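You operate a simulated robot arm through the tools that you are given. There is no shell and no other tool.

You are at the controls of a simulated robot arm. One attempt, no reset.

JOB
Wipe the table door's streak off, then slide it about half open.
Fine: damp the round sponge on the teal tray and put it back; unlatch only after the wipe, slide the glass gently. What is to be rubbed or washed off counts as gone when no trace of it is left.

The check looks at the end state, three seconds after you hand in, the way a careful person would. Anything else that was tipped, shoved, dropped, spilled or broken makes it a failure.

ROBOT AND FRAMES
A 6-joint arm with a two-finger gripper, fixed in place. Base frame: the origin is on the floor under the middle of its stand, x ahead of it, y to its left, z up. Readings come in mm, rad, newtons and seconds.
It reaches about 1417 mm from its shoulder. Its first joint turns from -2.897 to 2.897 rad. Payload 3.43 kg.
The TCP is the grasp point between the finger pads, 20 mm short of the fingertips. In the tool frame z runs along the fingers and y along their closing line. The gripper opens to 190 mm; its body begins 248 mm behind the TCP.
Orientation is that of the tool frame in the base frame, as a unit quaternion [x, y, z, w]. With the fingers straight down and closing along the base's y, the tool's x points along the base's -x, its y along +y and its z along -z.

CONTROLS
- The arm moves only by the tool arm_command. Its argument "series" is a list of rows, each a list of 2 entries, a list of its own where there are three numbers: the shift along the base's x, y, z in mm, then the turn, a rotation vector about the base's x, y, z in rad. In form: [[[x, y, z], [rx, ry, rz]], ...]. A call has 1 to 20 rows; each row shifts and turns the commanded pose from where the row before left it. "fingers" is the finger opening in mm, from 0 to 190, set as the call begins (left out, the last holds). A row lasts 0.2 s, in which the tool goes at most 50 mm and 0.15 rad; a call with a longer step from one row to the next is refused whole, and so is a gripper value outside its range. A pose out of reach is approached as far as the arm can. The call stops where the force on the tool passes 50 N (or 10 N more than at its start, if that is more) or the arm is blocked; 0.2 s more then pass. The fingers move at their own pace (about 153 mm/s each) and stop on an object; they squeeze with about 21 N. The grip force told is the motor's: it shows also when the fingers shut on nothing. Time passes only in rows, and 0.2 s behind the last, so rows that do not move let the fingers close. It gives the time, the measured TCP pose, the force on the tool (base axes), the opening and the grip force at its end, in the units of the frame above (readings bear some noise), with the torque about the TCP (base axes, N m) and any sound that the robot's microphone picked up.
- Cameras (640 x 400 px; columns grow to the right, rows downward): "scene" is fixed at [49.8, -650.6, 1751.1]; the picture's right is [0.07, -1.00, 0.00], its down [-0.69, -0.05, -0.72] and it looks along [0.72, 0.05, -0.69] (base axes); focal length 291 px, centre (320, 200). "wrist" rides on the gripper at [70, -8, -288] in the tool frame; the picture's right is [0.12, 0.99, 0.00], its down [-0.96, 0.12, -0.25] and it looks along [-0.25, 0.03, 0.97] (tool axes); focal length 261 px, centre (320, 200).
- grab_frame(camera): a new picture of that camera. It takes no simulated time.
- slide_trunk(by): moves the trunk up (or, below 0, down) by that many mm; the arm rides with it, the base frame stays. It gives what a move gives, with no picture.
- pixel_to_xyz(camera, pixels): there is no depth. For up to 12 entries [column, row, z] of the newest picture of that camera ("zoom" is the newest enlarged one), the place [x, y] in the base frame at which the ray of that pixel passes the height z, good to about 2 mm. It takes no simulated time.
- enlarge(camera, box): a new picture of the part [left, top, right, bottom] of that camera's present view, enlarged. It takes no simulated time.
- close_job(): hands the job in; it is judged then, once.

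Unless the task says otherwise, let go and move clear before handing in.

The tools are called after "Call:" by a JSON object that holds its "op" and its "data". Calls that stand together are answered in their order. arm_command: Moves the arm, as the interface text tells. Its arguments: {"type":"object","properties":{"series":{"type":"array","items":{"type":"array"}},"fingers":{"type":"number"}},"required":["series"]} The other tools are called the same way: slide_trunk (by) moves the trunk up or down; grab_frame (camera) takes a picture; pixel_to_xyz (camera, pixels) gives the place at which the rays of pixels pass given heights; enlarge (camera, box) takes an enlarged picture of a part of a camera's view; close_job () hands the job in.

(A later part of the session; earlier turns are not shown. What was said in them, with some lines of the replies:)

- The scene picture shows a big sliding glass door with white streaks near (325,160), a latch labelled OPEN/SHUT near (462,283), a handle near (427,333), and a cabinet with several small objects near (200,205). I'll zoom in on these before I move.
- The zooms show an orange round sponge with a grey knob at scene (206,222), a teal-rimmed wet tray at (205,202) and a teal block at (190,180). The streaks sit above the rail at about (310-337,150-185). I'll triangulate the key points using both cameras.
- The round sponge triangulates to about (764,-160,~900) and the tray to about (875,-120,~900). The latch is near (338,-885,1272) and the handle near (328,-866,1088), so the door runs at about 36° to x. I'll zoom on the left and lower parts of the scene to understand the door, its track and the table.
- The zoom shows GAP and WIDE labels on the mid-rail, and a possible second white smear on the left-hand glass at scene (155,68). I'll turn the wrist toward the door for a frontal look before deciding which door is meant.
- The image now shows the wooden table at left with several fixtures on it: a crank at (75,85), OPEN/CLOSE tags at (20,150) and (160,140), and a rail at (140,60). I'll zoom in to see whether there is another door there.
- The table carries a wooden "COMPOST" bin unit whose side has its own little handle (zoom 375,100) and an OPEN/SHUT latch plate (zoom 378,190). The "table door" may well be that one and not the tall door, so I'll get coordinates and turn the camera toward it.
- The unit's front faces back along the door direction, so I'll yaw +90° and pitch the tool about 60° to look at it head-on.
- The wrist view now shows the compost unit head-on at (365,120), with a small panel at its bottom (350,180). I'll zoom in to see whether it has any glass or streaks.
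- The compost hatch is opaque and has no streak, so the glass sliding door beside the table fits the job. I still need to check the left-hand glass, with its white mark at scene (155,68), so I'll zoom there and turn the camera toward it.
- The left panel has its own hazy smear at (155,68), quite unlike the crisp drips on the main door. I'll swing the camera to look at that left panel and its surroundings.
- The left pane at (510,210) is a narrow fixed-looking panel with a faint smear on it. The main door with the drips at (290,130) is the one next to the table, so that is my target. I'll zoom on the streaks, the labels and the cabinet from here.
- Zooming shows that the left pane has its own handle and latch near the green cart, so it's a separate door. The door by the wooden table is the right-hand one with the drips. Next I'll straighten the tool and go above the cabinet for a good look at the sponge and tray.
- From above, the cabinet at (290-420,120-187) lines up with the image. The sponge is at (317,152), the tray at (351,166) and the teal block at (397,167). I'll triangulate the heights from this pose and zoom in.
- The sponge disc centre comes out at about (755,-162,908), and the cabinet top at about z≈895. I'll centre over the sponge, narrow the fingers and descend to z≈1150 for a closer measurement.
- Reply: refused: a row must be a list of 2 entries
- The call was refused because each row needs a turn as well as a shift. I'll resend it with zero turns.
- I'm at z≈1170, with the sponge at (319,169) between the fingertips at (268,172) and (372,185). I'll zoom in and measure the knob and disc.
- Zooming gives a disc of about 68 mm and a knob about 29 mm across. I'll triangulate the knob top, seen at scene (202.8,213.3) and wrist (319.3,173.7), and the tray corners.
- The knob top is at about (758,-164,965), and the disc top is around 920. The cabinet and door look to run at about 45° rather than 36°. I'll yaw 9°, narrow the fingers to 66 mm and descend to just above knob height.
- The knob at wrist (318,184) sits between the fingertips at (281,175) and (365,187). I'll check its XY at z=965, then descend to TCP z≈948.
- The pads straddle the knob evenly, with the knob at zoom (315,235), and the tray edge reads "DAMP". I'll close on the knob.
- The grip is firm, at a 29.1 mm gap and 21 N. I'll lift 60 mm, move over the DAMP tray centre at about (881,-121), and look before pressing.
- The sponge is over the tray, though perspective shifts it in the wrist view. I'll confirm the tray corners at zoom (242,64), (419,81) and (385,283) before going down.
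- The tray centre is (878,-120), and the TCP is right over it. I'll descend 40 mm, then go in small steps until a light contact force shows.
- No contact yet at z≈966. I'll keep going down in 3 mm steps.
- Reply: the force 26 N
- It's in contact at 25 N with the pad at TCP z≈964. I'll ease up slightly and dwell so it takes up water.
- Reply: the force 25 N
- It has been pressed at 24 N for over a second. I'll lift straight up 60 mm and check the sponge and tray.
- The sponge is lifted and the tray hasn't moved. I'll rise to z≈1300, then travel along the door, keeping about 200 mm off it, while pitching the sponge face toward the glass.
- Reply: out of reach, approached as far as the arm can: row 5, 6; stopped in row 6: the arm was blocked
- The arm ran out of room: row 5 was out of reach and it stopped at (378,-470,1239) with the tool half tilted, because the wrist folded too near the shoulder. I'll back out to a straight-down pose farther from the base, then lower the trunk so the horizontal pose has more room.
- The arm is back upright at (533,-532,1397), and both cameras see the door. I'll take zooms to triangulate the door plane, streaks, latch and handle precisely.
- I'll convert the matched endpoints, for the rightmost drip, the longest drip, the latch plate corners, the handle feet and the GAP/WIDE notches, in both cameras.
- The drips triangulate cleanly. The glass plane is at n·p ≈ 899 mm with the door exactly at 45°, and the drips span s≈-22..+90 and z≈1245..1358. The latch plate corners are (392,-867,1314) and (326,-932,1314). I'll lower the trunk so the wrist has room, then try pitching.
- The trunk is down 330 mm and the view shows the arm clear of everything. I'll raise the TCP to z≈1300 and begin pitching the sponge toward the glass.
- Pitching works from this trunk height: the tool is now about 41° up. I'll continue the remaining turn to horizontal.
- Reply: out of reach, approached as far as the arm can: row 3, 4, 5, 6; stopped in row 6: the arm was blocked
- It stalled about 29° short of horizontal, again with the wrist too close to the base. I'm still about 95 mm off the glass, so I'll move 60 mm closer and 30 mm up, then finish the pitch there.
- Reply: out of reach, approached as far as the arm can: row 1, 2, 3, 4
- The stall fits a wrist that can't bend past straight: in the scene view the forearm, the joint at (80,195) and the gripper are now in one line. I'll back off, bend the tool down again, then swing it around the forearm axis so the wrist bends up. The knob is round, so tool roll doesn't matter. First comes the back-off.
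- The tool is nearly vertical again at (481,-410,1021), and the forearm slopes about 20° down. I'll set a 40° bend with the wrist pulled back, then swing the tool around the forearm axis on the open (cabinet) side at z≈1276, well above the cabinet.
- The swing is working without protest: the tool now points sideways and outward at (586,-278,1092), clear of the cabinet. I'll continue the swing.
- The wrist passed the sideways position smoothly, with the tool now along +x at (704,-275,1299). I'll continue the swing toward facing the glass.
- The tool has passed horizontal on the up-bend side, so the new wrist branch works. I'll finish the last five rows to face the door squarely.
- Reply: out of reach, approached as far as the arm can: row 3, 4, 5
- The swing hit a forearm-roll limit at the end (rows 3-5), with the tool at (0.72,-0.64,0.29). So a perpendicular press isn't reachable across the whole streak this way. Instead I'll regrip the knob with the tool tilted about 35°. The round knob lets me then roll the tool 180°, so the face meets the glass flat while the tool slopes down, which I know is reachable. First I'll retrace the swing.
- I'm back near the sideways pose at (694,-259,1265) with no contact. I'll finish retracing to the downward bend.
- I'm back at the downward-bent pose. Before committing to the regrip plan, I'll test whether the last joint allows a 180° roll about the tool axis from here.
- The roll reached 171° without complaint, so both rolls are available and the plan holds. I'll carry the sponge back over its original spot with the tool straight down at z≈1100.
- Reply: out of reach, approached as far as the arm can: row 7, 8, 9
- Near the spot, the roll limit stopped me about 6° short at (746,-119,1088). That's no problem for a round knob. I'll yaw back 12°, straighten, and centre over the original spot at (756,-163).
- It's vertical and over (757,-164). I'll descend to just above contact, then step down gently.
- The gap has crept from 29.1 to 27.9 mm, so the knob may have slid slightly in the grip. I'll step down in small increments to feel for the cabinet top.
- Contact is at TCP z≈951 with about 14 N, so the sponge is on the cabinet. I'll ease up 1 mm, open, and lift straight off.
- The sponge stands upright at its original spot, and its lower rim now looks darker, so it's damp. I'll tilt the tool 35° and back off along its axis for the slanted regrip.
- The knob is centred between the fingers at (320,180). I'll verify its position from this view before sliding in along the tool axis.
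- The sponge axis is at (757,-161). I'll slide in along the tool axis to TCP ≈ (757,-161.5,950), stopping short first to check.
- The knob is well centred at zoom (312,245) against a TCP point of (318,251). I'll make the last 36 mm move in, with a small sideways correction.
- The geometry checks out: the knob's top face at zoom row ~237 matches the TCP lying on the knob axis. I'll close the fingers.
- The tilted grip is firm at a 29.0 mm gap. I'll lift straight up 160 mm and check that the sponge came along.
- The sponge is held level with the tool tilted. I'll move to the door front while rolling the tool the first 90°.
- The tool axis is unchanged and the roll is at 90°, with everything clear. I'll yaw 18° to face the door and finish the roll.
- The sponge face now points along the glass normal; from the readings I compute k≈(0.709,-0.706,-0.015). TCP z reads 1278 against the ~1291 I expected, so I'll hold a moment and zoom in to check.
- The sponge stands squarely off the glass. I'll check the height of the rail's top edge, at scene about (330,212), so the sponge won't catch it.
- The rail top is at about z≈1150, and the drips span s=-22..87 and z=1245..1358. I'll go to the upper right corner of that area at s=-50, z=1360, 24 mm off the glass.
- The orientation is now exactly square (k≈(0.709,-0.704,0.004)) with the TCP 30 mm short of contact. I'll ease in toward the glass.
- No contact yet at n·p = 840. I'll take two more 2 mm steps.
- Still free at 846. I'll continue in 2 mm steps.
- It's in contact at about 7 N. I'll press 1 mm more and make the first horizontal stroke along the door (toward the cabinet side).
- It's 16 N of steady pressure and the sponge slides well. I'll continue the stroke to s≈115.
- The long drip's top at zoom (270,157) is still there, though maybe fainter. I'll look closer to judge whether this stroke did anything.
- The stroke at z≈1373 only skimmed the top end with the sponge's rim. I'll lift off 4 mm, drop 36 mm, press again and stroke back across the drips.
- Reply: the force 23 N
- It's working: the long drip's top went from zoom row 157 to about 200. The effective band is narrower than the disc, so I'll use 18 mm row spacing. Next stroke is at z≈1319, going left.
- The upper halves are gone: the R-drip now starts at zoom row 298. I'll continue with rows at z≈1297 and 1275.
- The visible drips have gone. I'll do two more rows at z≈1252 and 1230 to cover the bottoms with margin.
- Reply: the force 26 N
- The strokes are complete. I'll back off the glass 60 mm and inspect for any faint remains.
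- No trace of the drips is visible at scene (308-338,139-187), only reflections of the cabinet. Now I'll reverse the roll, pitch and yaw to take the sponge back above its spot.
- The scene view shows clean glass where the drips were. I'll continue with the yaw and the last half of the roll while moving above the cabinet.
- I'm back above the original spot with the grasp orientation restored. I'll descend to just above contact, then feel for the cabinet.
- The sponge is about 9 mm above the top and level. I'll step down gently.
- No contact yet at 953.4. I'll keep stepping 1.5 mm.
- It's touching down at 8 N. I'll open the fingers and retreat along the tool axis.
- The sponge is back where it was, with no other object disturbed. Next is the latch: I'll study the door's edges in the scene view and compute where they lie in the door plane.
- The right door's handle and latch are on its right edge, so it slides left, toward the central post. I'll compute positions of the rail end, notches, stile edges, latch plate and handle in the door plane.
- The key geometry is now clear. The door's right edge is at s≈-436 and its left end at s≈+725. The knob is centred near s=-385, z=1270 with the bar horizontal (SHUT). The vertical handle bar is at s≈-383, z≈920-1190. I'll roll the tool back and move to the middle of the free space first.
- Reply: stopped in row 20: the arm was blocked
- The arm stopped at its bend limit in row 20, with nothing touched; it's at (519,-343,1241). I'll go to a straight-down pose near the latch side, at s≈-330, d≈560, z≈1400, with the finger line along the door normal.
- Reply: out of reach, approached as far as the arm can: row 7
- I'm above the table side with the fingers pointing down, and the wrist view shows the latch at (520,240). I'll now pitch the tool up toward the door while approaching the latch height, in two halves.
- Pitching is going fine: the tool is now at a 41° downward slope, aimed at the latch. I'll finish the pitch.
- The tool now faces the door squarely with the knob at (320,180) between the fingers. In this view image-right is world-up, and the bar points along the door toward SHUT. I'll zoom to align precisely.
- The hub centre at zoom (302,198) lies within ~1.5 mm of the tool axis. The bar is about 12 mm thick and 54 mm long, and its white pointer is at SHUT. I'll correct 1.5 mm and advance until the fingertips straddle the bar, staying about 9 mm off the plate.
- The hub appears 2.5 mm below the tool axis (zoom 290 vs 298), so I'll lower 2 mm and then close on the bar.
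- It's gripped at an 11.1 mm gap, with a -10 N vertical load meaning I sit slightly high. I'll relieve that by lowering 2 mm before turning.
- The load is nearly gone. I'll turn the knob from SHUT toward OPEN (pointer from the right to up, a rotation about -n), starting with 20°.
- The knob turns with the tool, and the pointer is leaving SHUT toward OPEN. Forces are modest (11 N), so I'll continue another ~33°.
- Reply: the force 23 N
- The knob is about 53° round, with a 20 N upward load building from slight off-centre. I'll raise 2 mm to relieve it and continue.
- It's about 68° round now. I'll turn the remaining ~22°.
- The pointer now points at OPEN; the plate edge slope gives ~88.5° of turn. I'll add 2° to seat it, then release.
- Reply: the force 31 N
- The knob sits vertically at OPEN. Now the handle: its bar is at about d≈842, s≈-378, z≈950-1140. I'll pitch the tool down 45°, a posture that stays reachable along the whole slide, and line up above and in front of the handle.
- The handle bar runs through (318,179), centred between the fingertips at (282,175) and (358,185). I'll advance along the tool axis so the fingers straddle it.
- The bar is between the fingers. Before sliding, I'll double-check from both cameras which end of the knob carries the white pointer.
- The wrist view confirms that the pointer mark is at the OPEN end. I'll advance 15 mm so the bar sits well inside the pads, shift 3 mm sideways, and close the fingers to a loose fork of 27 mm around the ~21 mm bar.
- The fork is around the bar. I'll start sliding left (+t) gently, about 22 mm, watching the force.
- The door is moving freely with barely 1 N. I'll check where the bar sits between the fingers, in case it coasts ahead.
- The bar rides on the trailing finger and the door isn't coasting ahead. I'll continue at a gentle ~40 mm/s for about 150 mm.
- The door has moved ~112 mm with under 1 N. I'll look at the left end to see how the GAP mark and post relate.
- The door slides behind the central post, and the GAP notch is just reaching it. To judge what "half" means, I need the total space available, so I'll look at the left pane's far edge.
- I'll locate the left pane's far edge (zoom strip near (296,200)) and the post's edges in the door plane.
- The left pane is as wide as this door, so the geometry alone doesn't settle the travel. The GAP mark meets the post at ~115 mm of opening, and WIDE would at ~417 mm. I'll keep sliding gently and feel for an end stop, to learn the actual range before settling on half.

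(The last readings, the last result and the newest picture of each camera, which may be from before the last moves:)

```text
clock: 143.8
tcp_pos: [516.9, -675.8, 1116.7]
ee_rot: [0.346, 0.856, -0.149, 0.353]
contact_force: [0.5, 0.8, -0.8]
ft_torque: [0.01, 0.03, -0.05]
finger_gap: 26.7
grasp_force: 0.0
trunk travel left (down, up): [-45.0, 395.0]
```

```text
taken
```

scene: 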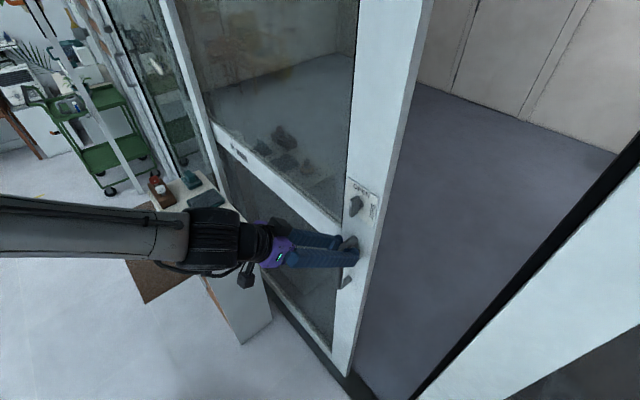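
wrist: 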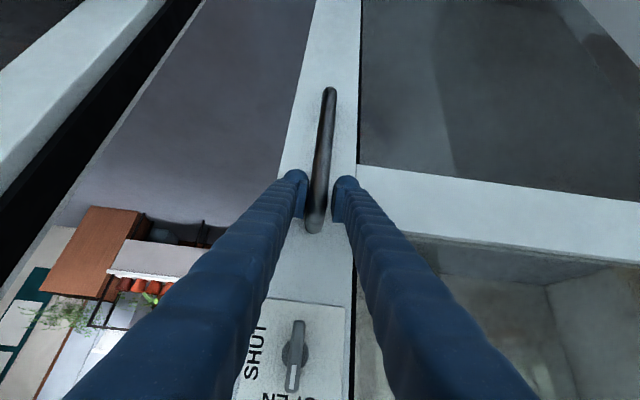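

The opening is now ~263 mm and still frictionless. I'll continue slowly, feeling for any stop.

Call:
{"op": "arm_command", "data": {"series": [[[4, 4, 0], [0, 0, 0]], [[5, 5, 0], [0, 0, 0]], [[5, 5, 0], [0, 0, 0]], [[5, 5, 0], [0, 0, 0]], [[5, 5, 0], [0, 0, 0]], [[5, 5, 0], [0, 0, 0]], [[5, 5, 0], [0, 0, 0]], [[5, 5, 0], [0, 0, 0]], [[5, 5, 0], [0, 0, 0]], [[5, 5, 0], [0, 0, 0]], [[5, 5, 0], [0, 0, 0]], [[5, 5, 0], [0, 0, 0]], [[5, 5, 0], [0, 0, 0]], [[5, 5, 0], [0, 0, 0]], [[5, 5, 0], [0, 0, 0]], [[5, 5, 0], [0, 0, 0]], [[4, 4, 0], [0, 0, 0]]]}}

Call:
{"op": "grab_frame", "data": {"camera": "scene"}}

Call:
{"op": "grab_frame", "data": {"camera": "wrist"}}

```text
clock: 147.4
tcp_pos: [598.5, -593.7, 1114.4]
ee_rot: [0.347, 0.856, -0.15, 0.353]
contact_force: [-3.2, -2.2, 0.9]
ft_torque: [-0.02, 0.07, -0.01]
finger_gap: 29.1
grasp_force: 1.7
trunk travel left (down, up): [-45.0, 395.0]
```

```text
taken
```

scene: 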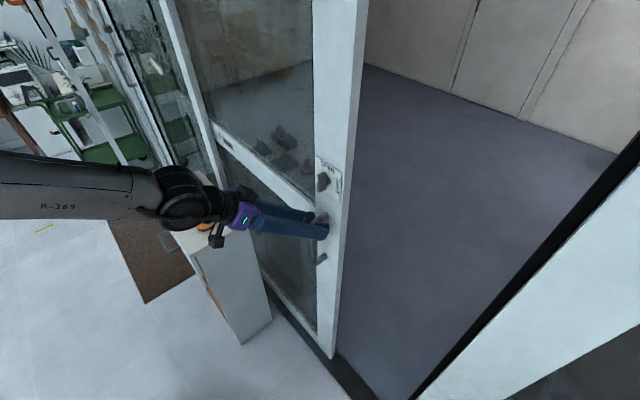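

```text
taken
```

wrist: 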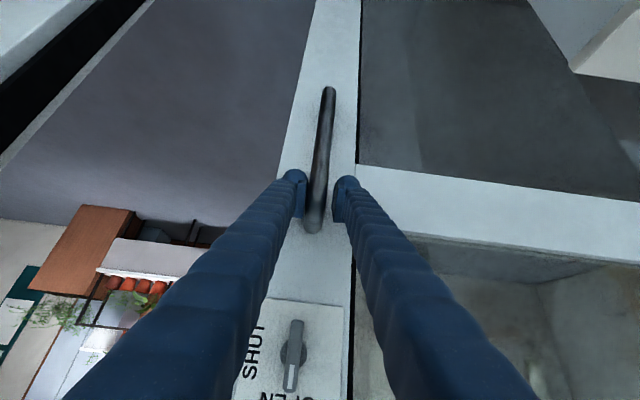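

At ~379 mm a small resistance of ~4 N has appeared and the trailing finger was pushed a little. I'll hold and re-read before going further.

Call:
{"op": "arm_command", "data": {"series": [[[0, 0, 0], [0, 0, 0]], [[0, 0, 0], [0, 0, 0]]]}}

Call:
{"op": "enlarge", "data": {"camera": "wrist", "box": [250, 120, 390, 260]}}

Call:
{"op": "enlarge", "data": {"camera": "scene", "box": [180, 80, 380, 280]}}

```text
clock: 148.1
tcp_pos: [598.5, -594.3, 1114.8]
ee_rot: [0.347, 0.855, -0.151, 0.354]
contact_force: [-2.2, -1.2, -1.1]
ft_torque: [-0.02, 0.07, -0.01]
finger_gap: 28.4
grasp_force: 0.8
trunk travel left (down, up): [-45.0, 395.0]
```

```text
2.86 times, centred on (320, 190) of wrist
```

zoom: 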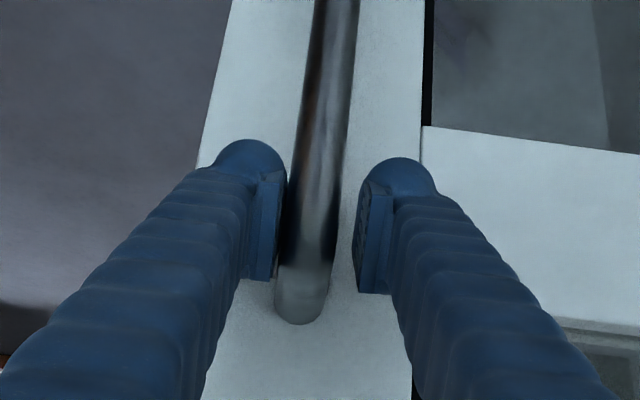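

```text
2.00 times, centred on (280, 180) of scene
```

zoom: 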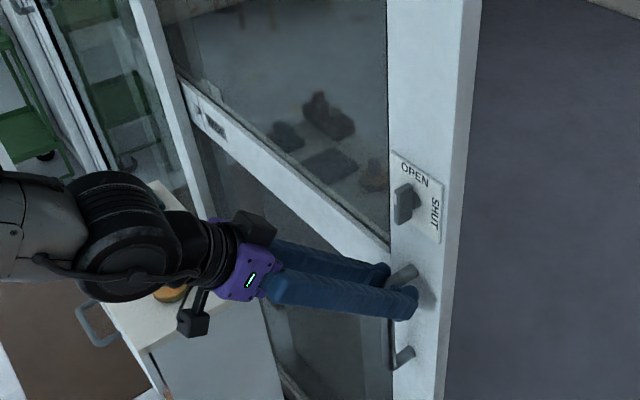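

A residual ~2.5 N remains at rest, so something is resisting here: either a detent or the soft end. I'll nudge 4 mm further and read.

Call:
{"op": "arm_command", "data": {"series": [[[2.8, 2.8, 0], [0, 0, 0]], [[0, 0, 0], [0, 0, 0]]]}}

Call:
{"op": "arm_command", "data": {"series": [[[2.8, 2.8, 0], [0, 0, 0]], [[0, 0, 0], [0, 0, 0]]]}}

```text
clock: 148.7
tcp_pos: [601.5, -591.6, 1116.4]
ee_rot: [0.347, 0.856, -0.15, 0.352]
contact_force: [-5.3, -3.5, -3.1]
ft_torque: [-0.04, 0.05, 0.03]
finger_gap: 30.5
grasp_force: 2.9
trunk travel left (down, up): [-45.0, 395.0]
```

```text
clock: 149.2
tcp_pos: [603.9, -587.9, 1115.8]
ee_rot: [0.347, 0.855, -0.151, 0.354]
contact_force: [-1.3, -3.4, -1.2]
ft_torque: [-0.04, 0.02, 0.0]
finger_gap: 29.3
grasp_force: 1.6
trunk travel left (down, up): [-45.0, 395.0]
```

The force fell back as it moved, so this is just sliding friction, not a stop. I'll continue in small steps toward ~480 mm.

Call:
{"op": "arm_command", "data": {"series": [[[3.5, 3.5, 0], [0, 0, 0]], [[4, 4, 0], [0, 0, 0]], [[4, 4, 0], [0, 0, 0]], [[4, 4, 0], [0, 0, 0]], [[4, 4, 0], [0, 0, 0]], [[4, 4, 0], [0, 0, 0]], [[4, 4, 0], [0, 0, 0]], [[4, 4, 0], [0, 0, 0]], [[4, 4, 0], [0, 0, 0]], [[4, 4, 0], [0, 0, 0]], [[4, 4, 0], [0, 0, 0]], [[3, 3, 0], [0, 0, 0]], [[0, 0, 0], [0, 0, 0]]]}}

Call:
{"op": "grab_frame", "data": {"camera": "scene"}}

Call:
{"op": "enlarge", "data": {"camera": "wrist", "box": [250, 120, 390, 260]}}

```text
clock: 152.1
tcp_pos: [650.8, -540.1, 1116.0]
ee_rot: [0.347, 0.856, -0.151, 0.353]
contact_force: [-1.7, -4.5, -0.6]
ft_torque: [-0.04, 0.07, 0.07]
finger_gap: 29.4
grasp_force: 2.7
trunk travel left (down, up): [-45.0, 395.0]
```

```text
taken
```

scene: 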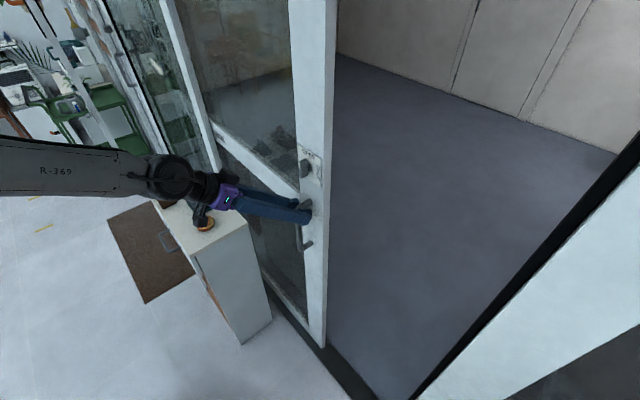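

```text
2.86 times, centred on (320, 190) of wrist
```

zoom: 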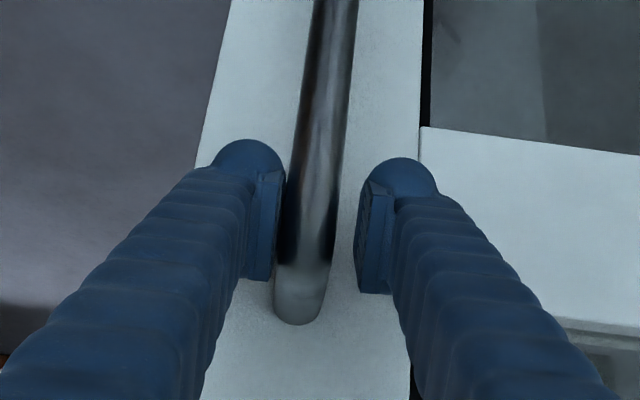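

It's at ~454 mm, past where WIDE meets the post, and still no stop. I'll go on slowly another ~100 mm to test for the end.

Call:
{"op": "arm_command", "data": {"series": [[[3.5, 3.5, 0], [0, 0, 0]], [[4, 4, 0], [0, 0, 0]], [[4, 4, 0], [0, 0, 0]], [[4, 4, 0], [0, 0, 0]], [[4, 4, 0], [0, 0, 0]], [[4, 4, 0], [0, 0, 0]], [[4, 4, 0], [0, 0, 0]], [[4, 4, 0], [0, 0, 0]], [[4, 4, 0], [0, 0, 0]], [[3, 3, 0], [0, 0, 0]], [[0, 0, 0], [0, 0, 0]]]}}

Call:
{"op": "grab_frame", "data": {"camera": "scene"}}

```text
clock: 154.4
tcp_pos: [690.0, -502.4, 1116.8]
ee_rot: [0.347, 0.855, -0.151, 0.354]
contact_force: [-0.1, -0.1, -0.6]
ft_torque: [0.02, -0.02, 0.01]
finger_gap: 27.6
grasp_force: 0.1
trunk travel left (down, up): [-45.0, 395.0]
```

```text
taken
```

scene: 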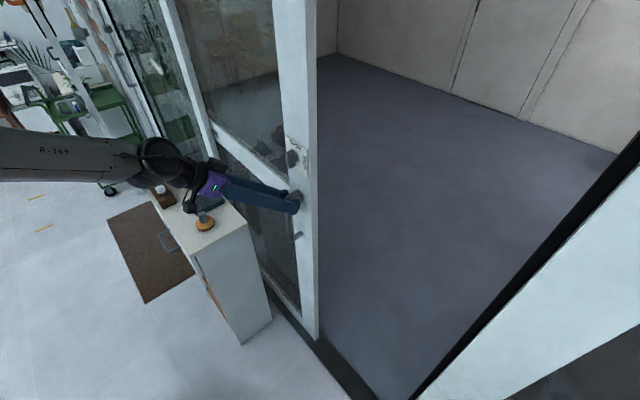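

It's at ~508 mm and still free. I'll continue probing gently, since only the true end tells me what half is; the path stays well above the cabinet items (z≈1100 versus 965).

Call:
{"op": "arm_command", "data": {"series": [[[3.5, 3.5, 0], [0, 0, 0]], [[4, 4, 0], [0, 0, 0]], [[4.5, 4.5, 0], [0, 0, 0]], [[4.5, 4.5, 0], [0, 0, 0]], [[4.5, 4.5, 0], [0, 0, 0]], [[4.5, 4.5, 0], [0, 0, 0]], [[4.5, 4.5, 0], [0, 0, 0]], [[4.5, 4.5, 0], [0, 0, 0]], [[4.5, 4.5, 0], [0, 0, 0]], [[4.5, 4.5, 0], [0, 0, 0]], [[4.5, 4.5, 0], [0, 0, 0]], [[4.5, 4.5, 0], [0, 0, 0]], [[4.5, 4.5, 0], [0, 0, 0]], [[4.5, 4.5, 0], [0, 0, 0]], [[3, 3, 0], [0, 0, 0]], [[0, 0, 0], [0, 0, 0]]]}}

Call:
{"op": "grab_frame", "data": {"camera": "scene"}}

Call:
{"op": "grab_frame", "data": {"camera": "wrist"}}

```text
clock: 157.8
tcp_pos: [753.8, -438.4, 1115.1]
ee_rot: [0.346, 0.856, -0.149, 0.354]
contact_force: [-0.5, -0.4, -0.2]
ft_torque: [0.0, 0.01, -0.04]
finger_gap: 27.5
grasp_force: 0.6
trunk travel left (down, up): [-45.0, 395.0]
```

```text
taken
```

scene: 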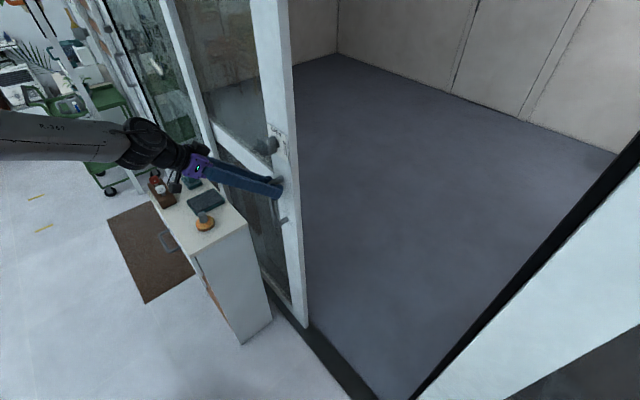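

```text
taken
```

wrist: 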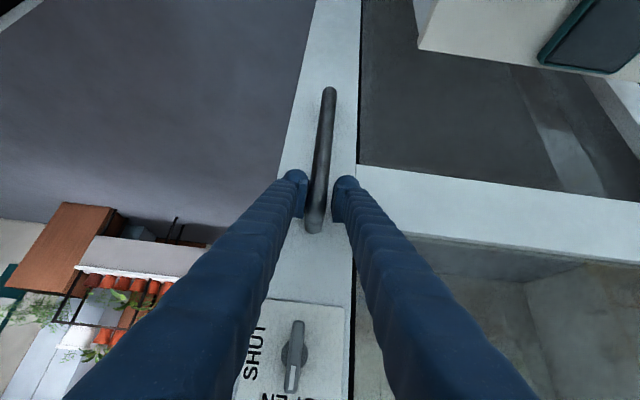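

It's at ~598 mm and still no stop. I'll keep going another ~90 mm at the same pace.

Call:
{"op": "arm_command", "data": {"series": [[[3.5, 3.5, 0], [0, 0, 0]], [[4, 4, 0], [0, 0, 0]], [[4.5, 4.5, 0], [0, 0, 0]], [[4.5, 4.5, 0], [0, 0, 0]], [[4.5, 4.5, 0], [0, 0, 0]], [[4.5, 4.5, 0], [0, 0, 0]], [[4.5, 4.5, 0], [0, 0, 0]], [[4.5, 4.5, 0], [0, 0, 0]], [[4.5, 4.5, 0], [0, 0, 0]], [[4.5, 4.5, 0], [0, 0, 0]], [[4.5, 4.5, 0], [0, 0, 0]], [[4.5, 4.5, 0], [0, 0, 0]], [[4.5, 4.5, 0], [0, 0, 0]], [[4.5, 4.5, 0], [0, 0, 0]], [[3, 3, 0], [0, 0, 0]], [[0, 0, 0], [0, 0, 0]]]}}

Call:
{"op": "grab_frame", "data": {"camera": "scene"}}

```text
clock: 161.2
tcp_pos: [818.5, -373.4, 1114.4]
ee_rot: [0.347, 0.856, -0.15, 0.354]
contact_force: [-0.8, -1.8, -0.6]
ft_torque: [-0.01, -0.02, 0.01]
finger_gap: 28.3
grasp_force: 0.5
trunk travel left (down, up): [-45.0, 395.0]
```

```text
taken
```

scene: 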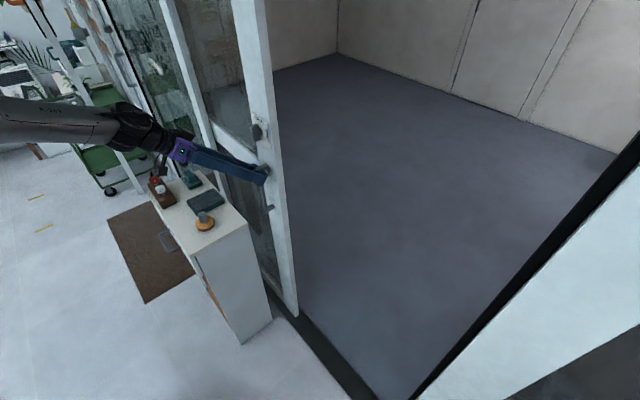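

It's at ~691 mm. I'll continue another ~90 mm.

Call:
{"op": "arm_command", "data": {"series": [[[3.5, 3.5, 0], [0, 0, 0]], [[4, 4, 0], [0, 0, 0]], [[4.5, 4.5, 0], [0, 0, 0]], [[4.5, 4.5, 0], [0, 0, 0]], [[4.5, 4.5, 0], [0, 0, 0]], [[4.5, 4.5, 0], [0, 0, 0]], [[4.5, 4.5, 0], [0, 0, 0]], [[4.5, 4.5, 0], [0, 0, 0]], [[4.5, 4.5, 0], [0, 0, 0]], [[4.5, 4.5, 0], [0, 0, 0]], [[4.5, 4.5, 0], [0, 0, 0]], [[4.5, 4.5, 0], [0, 0, 0]], [[4.5, 4.5, 0], [0, 0, 0]], [[4.5, 4.5, 0], [0, 0, 0]], [[3, 3, 0], [0, 0, 0]], [[0, 0, 0], [0, 0, 0]]]}}

Call:
{"op": "grab_frame", "data": {"camera": "scene"}}

Call:
{"op": "grab_frame", "data": {"camera": "wrist"}}

```text
clock: 164.7
tcp_pos: [882.6, -309.8, 1116.6]
ee_rot: [0.347, 0.856, -0.151, 0.353]
contact_force: [-3.6, -2.3, -1.6]
ft_torque: [-0.01, 0.01, 0.02]
finger_gap: 29.2
grasp_force: 1.8
trunk travel left (down, up): [-45.0, 395.0]
```

```text
taken
```

scene: 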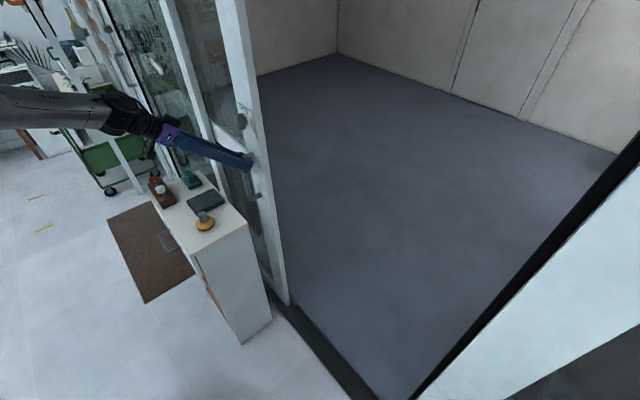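

```text
taken
```

wrist: 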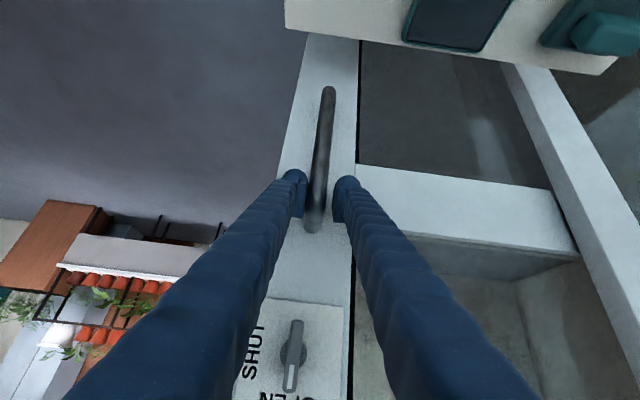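

It's at ~781 mm, still only friction. One more stretch will narrow the range enough.

Call:
{"op": "arm_command", "data": {"series": [[[3.5, 3.5, 0], [0, 0, 0]], [[4, 4, 0], [0, 0, 0]], [[4.5, 4.5, 0], [0, 0, 0]], [[4.5, 4.5, 0], [0, 0, 0]], [[4.5, 4.5, 0], [0, 0, 0]], [[4.5, 4.5, 0], [0, 0, 0]], [[4.5, 4.5, 0], [0, 0, 0]], [[4.5, 4.5, 0], [0, 0, 0]], [[4.5, 4.5, 0], [0, 0, 0]], [[4.5, 4.5, 0], [0, 0, 0]], [[4.5, 4.5, 0], [0, 0, 0]], [[4.5, 4.5, 0], [0, 0, 0]], [[4.5, 4.5, 0], [0, 0, 0]], [[4.5, 4.5, 0], [0, 0, 0]], [[3, 3, 0], [0, 0, 0]], [[0, 0, 0], [0, 0, 0]]]}}

Call:
{"op": "grab_frame", "data": {"camera": "scene"}}

Call:
{"op": "grab_frame", "data": {"camera": "wrist"}}

```text
clock: 168.1
tcp_pos: [947.0, -242.8, 1115.4]
ee_rot: [0.346, 0.856, -0.15, 0.354]
contact_force: [0.1, 0.0, 0.0]
ft_torque: [-0.01, -0.02, 0.01]
finger_gap: 27.0
grasp_force: 0.1
trunk travel left (down, up): [-45.0, 395.0]
```

```text
taken
```

scene: 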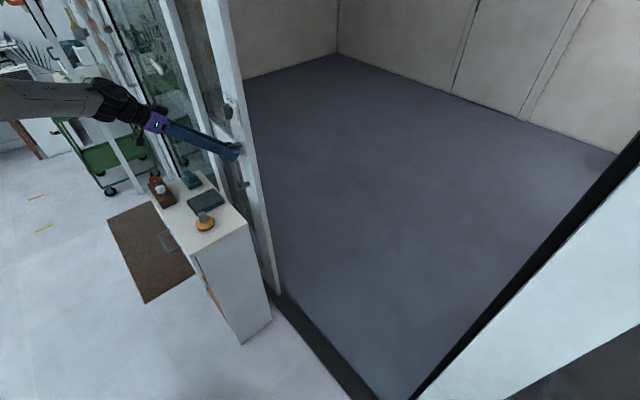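

```text
taken
```

wrist: 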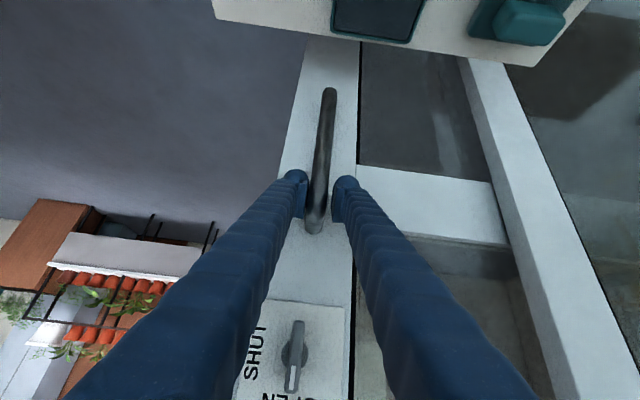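

It's at ~874 mm, with the post still ~178 mm from the fingers. One more 80 mm probe is safe and will tighten the estimate.

Call:
{"op": "arm_command", "data": {"series": [[[3.5, 3.5, 0], [0, 0, 0]], [[4, 4, 0], [0, 0, 0]], [[4, 4, 0], [0, 0, 0]], [[4, 4, 0], [0, 0, 0]], [[4, 4, 0], [0, 0, 0]], [[4, 4, 0], [0, 0, 0]], [[4, 4, 0], [0, 0, 0]], [[4, 4, 0], [0, 0, 0]], [[4, 4, 0], [0, 0, 0]], [[4, 4, 0], [0, 0, 0]], [[4, 4, 0], [0, 0, 0]], [[4, 4, 0], [0, 0, 0]], [[4, 4, 0], [0, 0, 0]], [[4, 4, 0], [0, 0, 0]], [[2.5, 2.5, 0], [0, 0, 0]], [[0, 0, 0], [0, 0, 0]]]}}

Call:
{"op": "grab_frame", "data": {"camera": "wrist"}}

```text
clock: 171.4
tcp_pos: [1006.4, -187.4, 1114.4]
ee_rot: [0.347, 0.856, -0.15, 0.354]
contact_force: [-2.8, -5.9, -0.6]
ft_torque: [-0.13, 0.01, 0.04]
finger_gap: 30.2
grasp_force: 2.7
trunk travel left (down, up): [-45.0, 395.0]
```

```text
taken
```

wrist: 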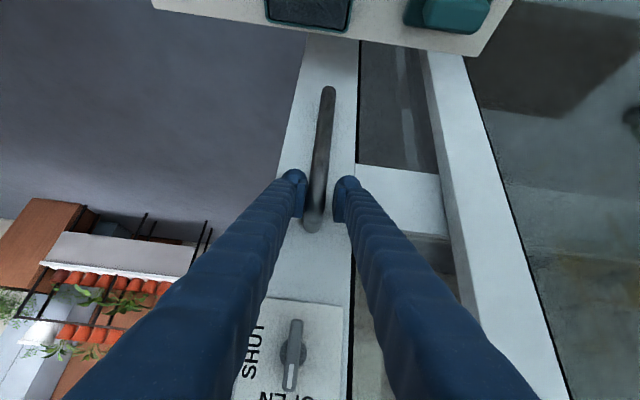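

It's at ~955 mm and the opposing force is slightly higher (6.5 N). I'll nudge 4 mm to tell friction from an end stop.

Call:
{"op": "arm_command", "data": {"series": [[[2.8, 2.8, 0], [0, 0, 0]], [[0, 0, 0], [0, 0, 0]]]}}

Call:
{"op": "arm_command", "data": {"series": [[[2.8, 2.8, 0], [0, 0, 0]], [[0, 0, 0], [0, 0, 0]]]}}

Call:
{"op": "enlarge", "data": {"camera": "wrist", "box": [250, 120, 390, 260]}}

```text
clock: 172.1
tcp_pos: [1008.6, -184.5, 1114.7]
ee_rot: [0.346, 0.856, -0.15, 0.354]
contact_force: [-3.2, -4.7, 2.4]
ft_torque: [-0.07, 0.07, 0.03]
finger_gap: 30.0
grasp_force: 2.6
trunk travel left (down, up): [-45.0, 395.0]
```

```text
clock: 172.7
tcp_pos: [1012.0, -180.9, 1115.8]
ee_rot: [0.347, 0.856, -0.15, 0.354]
contact_force: [-5.5, -2.7, 1.2]
ft_torque: [-0.07, 0.11, 0.01]
finger_gap: 29.9
grasp_force: 3.1
trunk travel left (down, up): [-45.0, 395.0]
```

```text
2.86 times, centred on (320, 190) of wrist
```

zoom: 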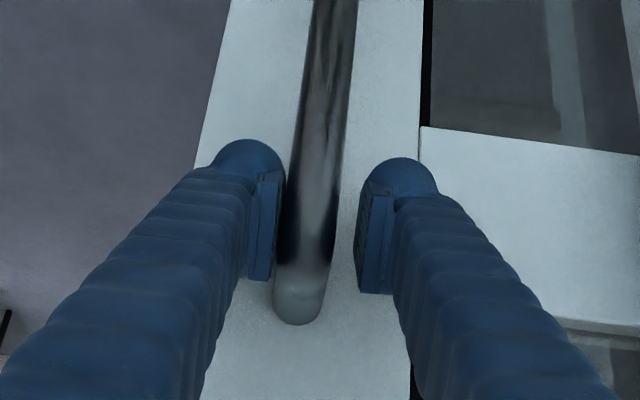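

It's only static friction, and the door still moves, at ~963 mm. So the full range is about 0.96-1.05 m and half is about 0.5 m. I'll pull the door back gently toward ~510 mm open.

Call:
{"op": "arm_command", "data": {"series": [[[-2, -2, 0], [0, 0, 0]], [[-2.5, -2.5, 0], [0, 0, 0]], [[-4, -4, 0], [0, 0, 0]], [[-5.5, -5.5, 0], [0, 0, 0]], [[-5.5, -5.5, 0], [0, 0, 0]], [[-5.5, -5.5, 0], [0, 0, 0]], [[-5.5, -5.5, 0], [0, 0, 0]], [[-5.5, -5.5, 0], [0, 0, 0]], [[-5.5, -5.5, 0], [0, 0, 0]], [[-5.5, -5.5, 0], [0, 0, 0]], [[-5.5, -5.5, 0], [0, 0, 0]], [[-5.5, -5.5, 0], [0, 0, 0]], [[-5.5, -5.5, 0], [0, 0, 0]], [[-5.5, -5.5, 0], [0, 0, 0]], [[-5.5, -5.5, 0], [0, 0, 0]], [[-5.5, -5.5, 0], [0, 0, 0]], [[-5.5, -5.5, 0], [0, 0, 0]], [[-5.5, -5.5, 0], [0, 0, 0]], [[-5.5, -5.5, 0], [0, 0, 0]], [[-5.5, -5.5, 0], [0, 0, 0]]]}}

Call:
{"op": "arm_command", "data": {"series": [[[-5.5, -5.5, 0], [0, 0, 0]], [[-5.5, -5.5, 0], [0, 0, 0]], [[-5.5, -5.5, 0], [0, 0, 0]], [[-5.5, -5.5, 0], [0, 0, 0]], [[-5.5, -5.5, 0], [0, 0, 0]], [[-5.5, -5.5, 0], [0, 0, 0]], [[-5.5, -5.5, 0], [0, 0, 0]], [[-5.5, -5.5, 0], [0, 0, 0]], [[-5.5, -5.5, 0], [0, 0, 0]], [[-5.5, -5.5, 0], [0, 0, 0]], [[-5.5, -5.5, 0], [0, 0, 0]], [[-5.5, -5.5, 0], [0, 0, 0]], [[-5.5, -5.5, 0], [0, 0, 0]], [[-5.5, -5.5, 0], [0, 0, 0]], [[-5.5, -5.5, 0], [0, 0, 0]], [[-5.5, -5.5, 0], [0, 0, 0]], [[-5.5, -5.5, 0], [0, 0, 0]], [[-5.5, -5.5, 0], [0, 0, 0]], [[-5.5, -5.5, 0], [0, 0, 0]], [[-4, -4, 0], [0, 0, 0]]]}}

Call:
{"op": "grab_frame", "data": {"camera": "scene"}}

Call:
{"op": "enlarge", "data": {"camera": "wrist", "box": [250, 120, 390, 260]}}

```text
clock: 176.8
tcp_pos: [907.7, -282.8, 1115.5]
ee_rot: [0.347, 0.856, -0.151, 0.353]
contact_force: [1.3, 2.9, 0.1]
ft_torque: [0.03, 0.01, 0.04]
finger_gap: 29.0
grasp_force: 1.3
trunk travel left (down, up): [-45.0, 395.0]
```

```text
clock: 181.1
tcp_pos: [797.5, -392.4, 1115.4]
ee_rot: [0.347, 0.856, -0.151, 0.353]
contact_force: [0.7, -0.9, -0.5]
ft_torque: [0.0, 0.01, 0.0]
finger_gap: 26.8
grasp_force: 0.0
trunk travel left (down, up): [-45.0, 395.0]
```

```text
taken
```

scene: 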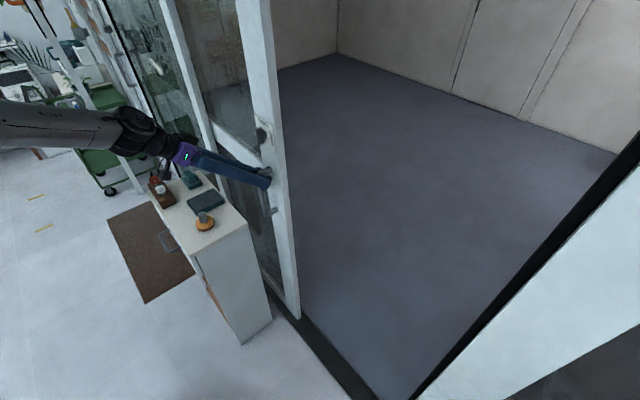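

```text
2.86 times, centred on (320, 190) of wrist
```

zoom: 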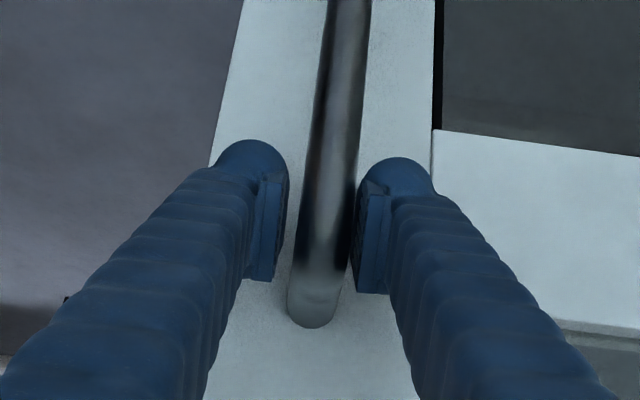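

The bar follows on the leading finger, at ~668 mm open. I'll pull the remaining ~158 mm and slow down at the end.

Call:
{"op": "arm_command", "data": {"series": [[[-4.5, -4.5, 0], [0, 0, 0]], [[-5.5, -5.5, 0], [0, 0, 0]], [[-5.5, -5.5, 0], [0, 0, 0]], [[-5.5, -5.5, 0], [0, 0, 0]], [[-5.5, -5.5, 0], [0, 0, 0]], [[-5.5, -5.5, 0], [0, 0, 0]], [[-5.5, -5.5, 0], [0, 0, 0]], [[-5.5, -5.5, 0], [0, 0, 0]], [[-5.5, -5.5, 0], [0, 0, 0]], [[-5.5, -5.5, 0], [0, 0, 0]], [[-5.5, -5.5, 0], [0, 0, 0]], [[-5.5, -5.5, 0], [0, 0, 0]], [[-5.5, -5.5, 0], [0, 0, 0]], [[-5.5, -5.5, 0], [0, 0, 0]], [[-5.5, -5.5, 0], [0, 0, 0]], [[-5.5, -5.5, 0], [0, 0, 0]], [[-5.5, -5.5, 0], [0, 0, 0]], [[-5.5, -5.5, 0], [0, 0, 0]], [[-4.5, -4.5, 0], [0, 0, 0]], [[-3.5, -3.5, 0], [0, 0, 0]]]}}

Call:
{"op": "arm_command", "data": {"series": [[[-2.5, -2.5, 0], [0, 0, 0]], [[-1.5, -1.5, 0], [0, 0, 0]], [[0, 0, 0], [0, 0, 0]], [[0, 0, 0], [0, 0, 0]]]}}

Call:
{"op": "grab_frame", "data": {"camera": "scene"}}

Call:
{"op": "enlarge", "data": {"camera": "wrist", "box": [250, 120, 390, 260]}}

```text
clock: 185.2
tcp_pos: [693.5, -498.1, 1114.5]
ee_rot: [0.347, 0.856, -0.151, 0.352]
contact_force: [2.3, 1.9, 0.0]
ft_torque: [0.0, -0.07, 0.01]
finger_gap: 28.5
grasp_force: 1.8
trunk travel left (down, up): [-45.0, 395.0]
```

```text
clock: 186.2
tcp_pos: [689.6, -501.0, 1115.7]
ee_rot: [0.346, 0.856, -0.149, 0.353]
contact_force: [4.9, 2.8, -1.0]
ft_torque: [0.05, -0.05, -0.01]
finger_gap: 29.7
grasp_force: 3.0
trunk travel left (down, up): [-45.0, 395.0]
```

```text
taken
```

scene: 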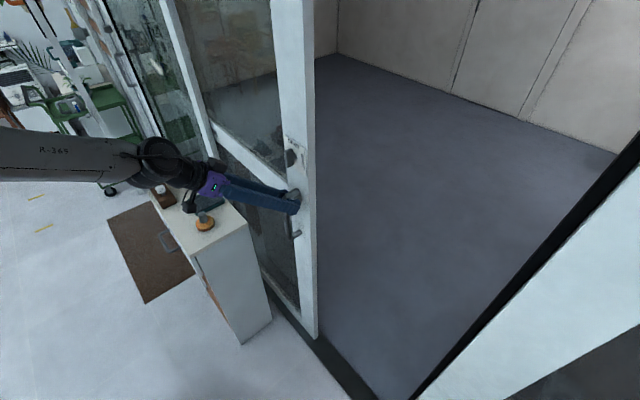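

```text
2.86 times, centred on (320, 190) of wrist
```

zoom: 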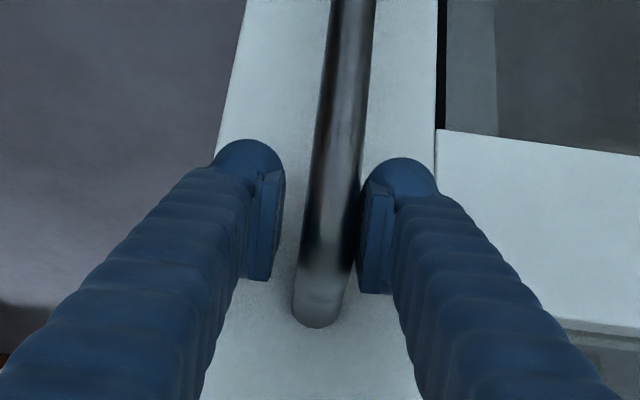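

It's at ~516 mm open, very near half of the ~0.96-1.05 m range. I'll open the fingers and back straight out along the tool axis.

Call:
{"op": "arm_command", "data": {"series": [[[1, 1, 0], [0, 0, 0]], [[0, 0, 0], [0, 0, 0]], [[0, 0, 0], [0, 0, 0]]], "fingers": 64}}

Call:
{"op": "arm_command", "data": {"series": [[[-10, 10, 14.1], [0, 0, 0]], [[-15, 15, 21.2], [0, 0, 0]], [[-20, 20, 28.2], [0, 0, 0]], [[-20, 20, 28.2], [0, 0, 0]]]}}

Call:
{"op": "grab_frame", "data": {"camera": "scene"}}

Call:
{"op": "grab_frame", "data": {"camera": "wrist"}}

```text
clock: 187.1
tcp_pos: [690.1, -500.0, 1115.6]
ee_rot: [0.347, 0.855, -0.151, 0.354]
contact_force: [-1.1, -0.4, -0.8]
ft_torque: [0.0, -0.03, 0.0]
finger_gap: 63.9
grasp_force: 0.0
trunk travel left (down, up): [-45.0, 395.0]
```

```text
clock: 188.1
tcp_pos: [626.7, -436.0, 1206.4]
ee_rot: [0.346, 0.856, -0.15, 0.354]
contact_force: [0.1, 0.0, -0.4]
ft_torque: [0.07, -0.05, 0.05]
finger_gap: 64.0
grasp_force: 0.0
trunk travel left (down, up): [-45.0, 395.0]
```

```text
taken
```

scene: 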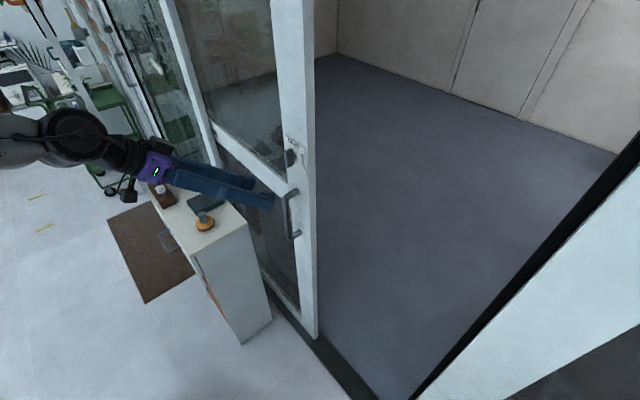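

```text
taken
```

wrist: 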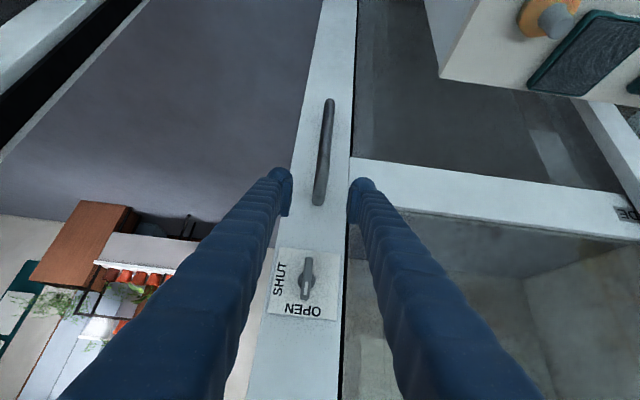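

The door rests half open, the latch is at OPEN and the gripper is clear. I'll now re-inspect the wiped patch of glass, which has moved with the door to around s≈495-605, z≈1245-1360.

Call:
{"op": "enlarge", "data": {"camera": "scene", "box": [190, 0, 320, 180]}}

Call:
{"op": "arm_command", "data": {"series": [[[10, 30, 20], [0, 0, 0]], [[10, 30, 20], [0, 0, 0]], [[10, 30, 20], [0, 0, 0]], [[10, 30, 20], [0, 0, 0]]]}}

Call:
{"op": "grab_frame", "data": {"camera": "wrist"}}

```text
2.22 times, centred on (255, 90) of scene
```

zoom: 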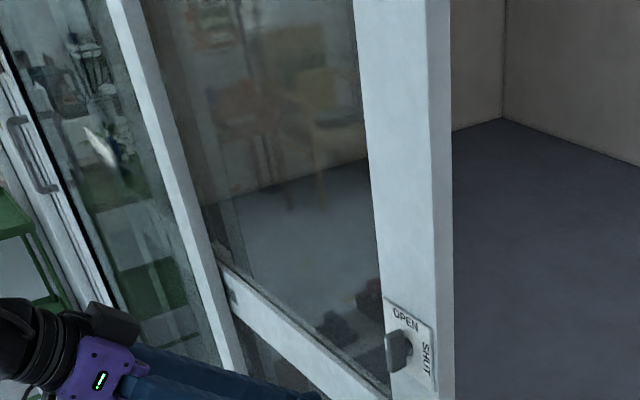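

```text
clock: 189.1
tcp_pos: [665.3, -316.4, 1290.1]
ee_rot: [0.347, 0.855, -0.151, 0.354]
contact_force: [-0.2, -0.4, 0.1]
ft_torque: [0.04, 0.01, 0.03]
finger_gap: 64.0
grasp_force: 0.1
trunk travel left (down, up): [-45.0, 395.0]
```

```text
taken
```

wrist: 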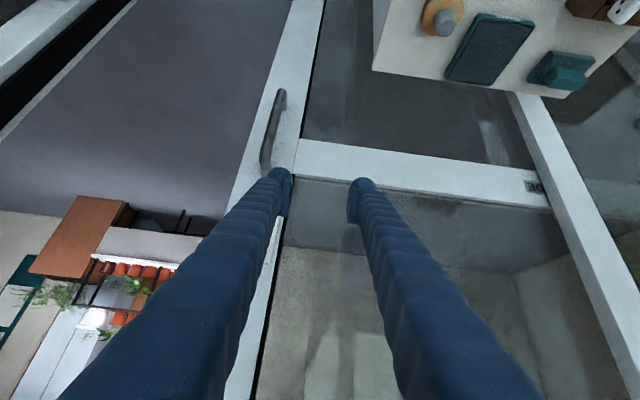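

I'll zoom on the glass pane in the wrist view, where the wiped patch should be near the right half.

Call:
{"op": "enlarge", "data": {"camera": "wrist", "box": [380, 180, 600, 360]}}

Call:
{"op": "enlarge", "data": {"camera": "wrist", "box": [250, 170, 400, 400]}}

Call:
{"op": "enlarge", "data": {"camera": "scene", "box": [210, 40, 290, 150]}}

```text
2.22 times, centred on (490, 270) of wrist
```

zoom: 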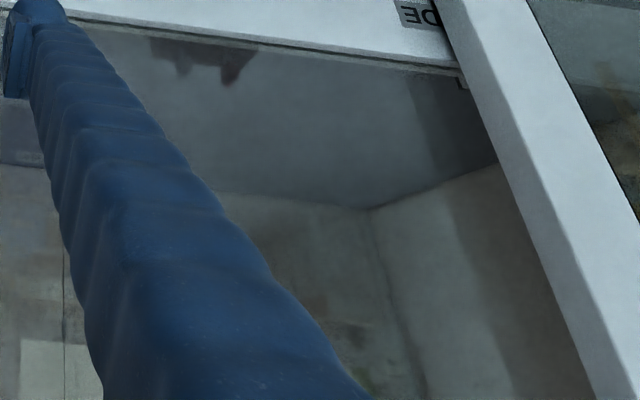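

```text
1.74 times, centred on (325, 285) of wrist
```

zoom: 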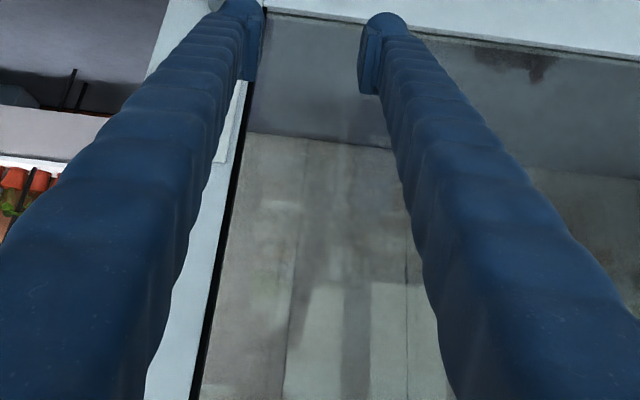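

```text
3.64 times, centred on (250, 95) of scene
```

zoom: 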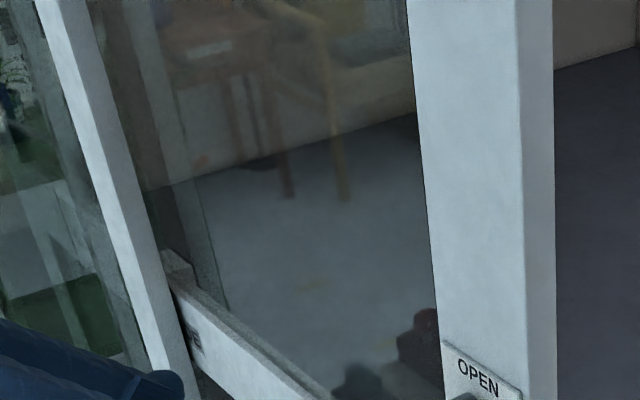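

The wiped area shows only reflections, with no white trace left. I'll straighten the tool and draw it back to a clear resting pose, then check everything once more.

Call:
{"op": "arm_command", "data": {"series": [[[-10, 10, 14], [0.0926, 0.0926, 0]], [[-10, 10, 14], [0.0926, 0.0926, 0]], [[-10, 10, 14], [0.0926, 0.0926, 0]], [[-10, 10, 14], [0.0926, 0.0926, 0]], [[-10, 10, 14], [0.0926, 0.0926, 0]], [[-10, 10, 14], [0.0926, 0.0926, 0]], [[0, 0, 0], [0, 0, 0]]]}}

Call:
{"op": "grab_frame", "data": {"camera": "scene"}}

Call:
{"op": "grab_frame", "data": {"camera": "wrist"}}

Call:
{"op": "enlarge", "data": {"camera": "scene", "box": [130, 150, 330, 350]}}

```text
clock: 190.7
tcp_pos: [604.3, -256.1, 1371.7]
ee_rot: [0.376, 0.927, -0.001, 0.0]
contact_force: [1.1, -0.3, 0.0]
ft_torque: [0.15, 0.0, 0.04]
finger_gap: 64.0
grasp_force: 0.1
trunk travel left (down, up): [-45.0, 395.0]
```

```text
taken
```

scene: 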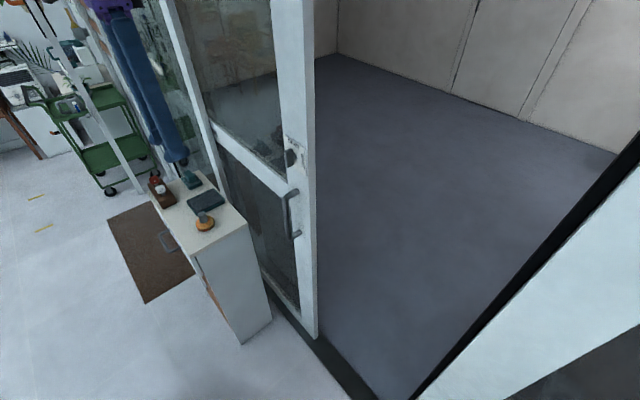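

```text
taken
```

wrist: 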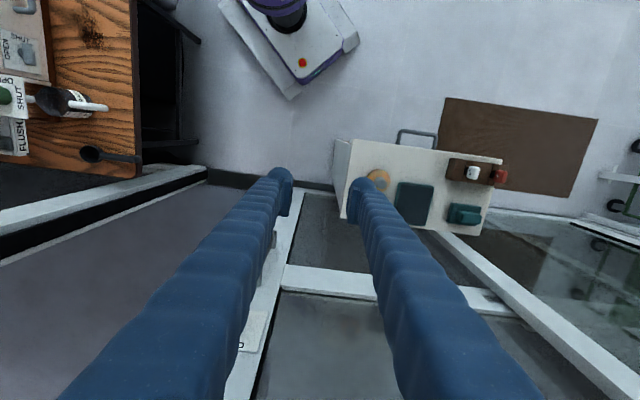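

```text
2.00 times, centred on (230, 250) of scene
```

zoom: 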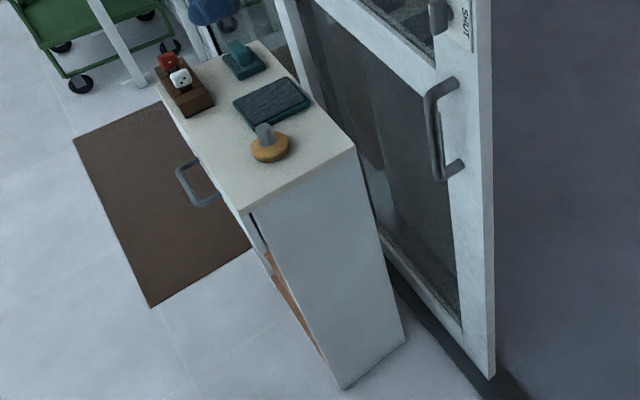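

The final pictures show the door at rest about half open with the knob at OPEN, and the glass is clean. The sponge stands upright in its place with the tray and other items undisturbed, and the gripper is empty and clear. I'm handing in the job.

Call:
{"op": "close_job", "data": {}}

```text
The job is handed in.
```

I wiped the streak off the glass door beside the wooden table, unlatched it and slid it about half open. No trace of the streak showed in the last close-ups, only reflections.

- **Which door:** there are two glass doors. I took "the table door" to be the one next to the wooden table, and left the smear on the other door alone.
- **Sponge:** I damped the round sponge on the teal tray and wiped with it before touching the latch. It now stands back at its original spot on the cabinet.
- **How far open:** the door is about 516 mm open. I probed the travel gently to about 963 mm without meeting an end stop. I estimate the full range at 0.96–1.05 m, so this is close to half.
- **Final state:** the latch knob points to OPEN. Nothing else looked moved or tipped in the final pictures. The gripper is empty and clear of the door.
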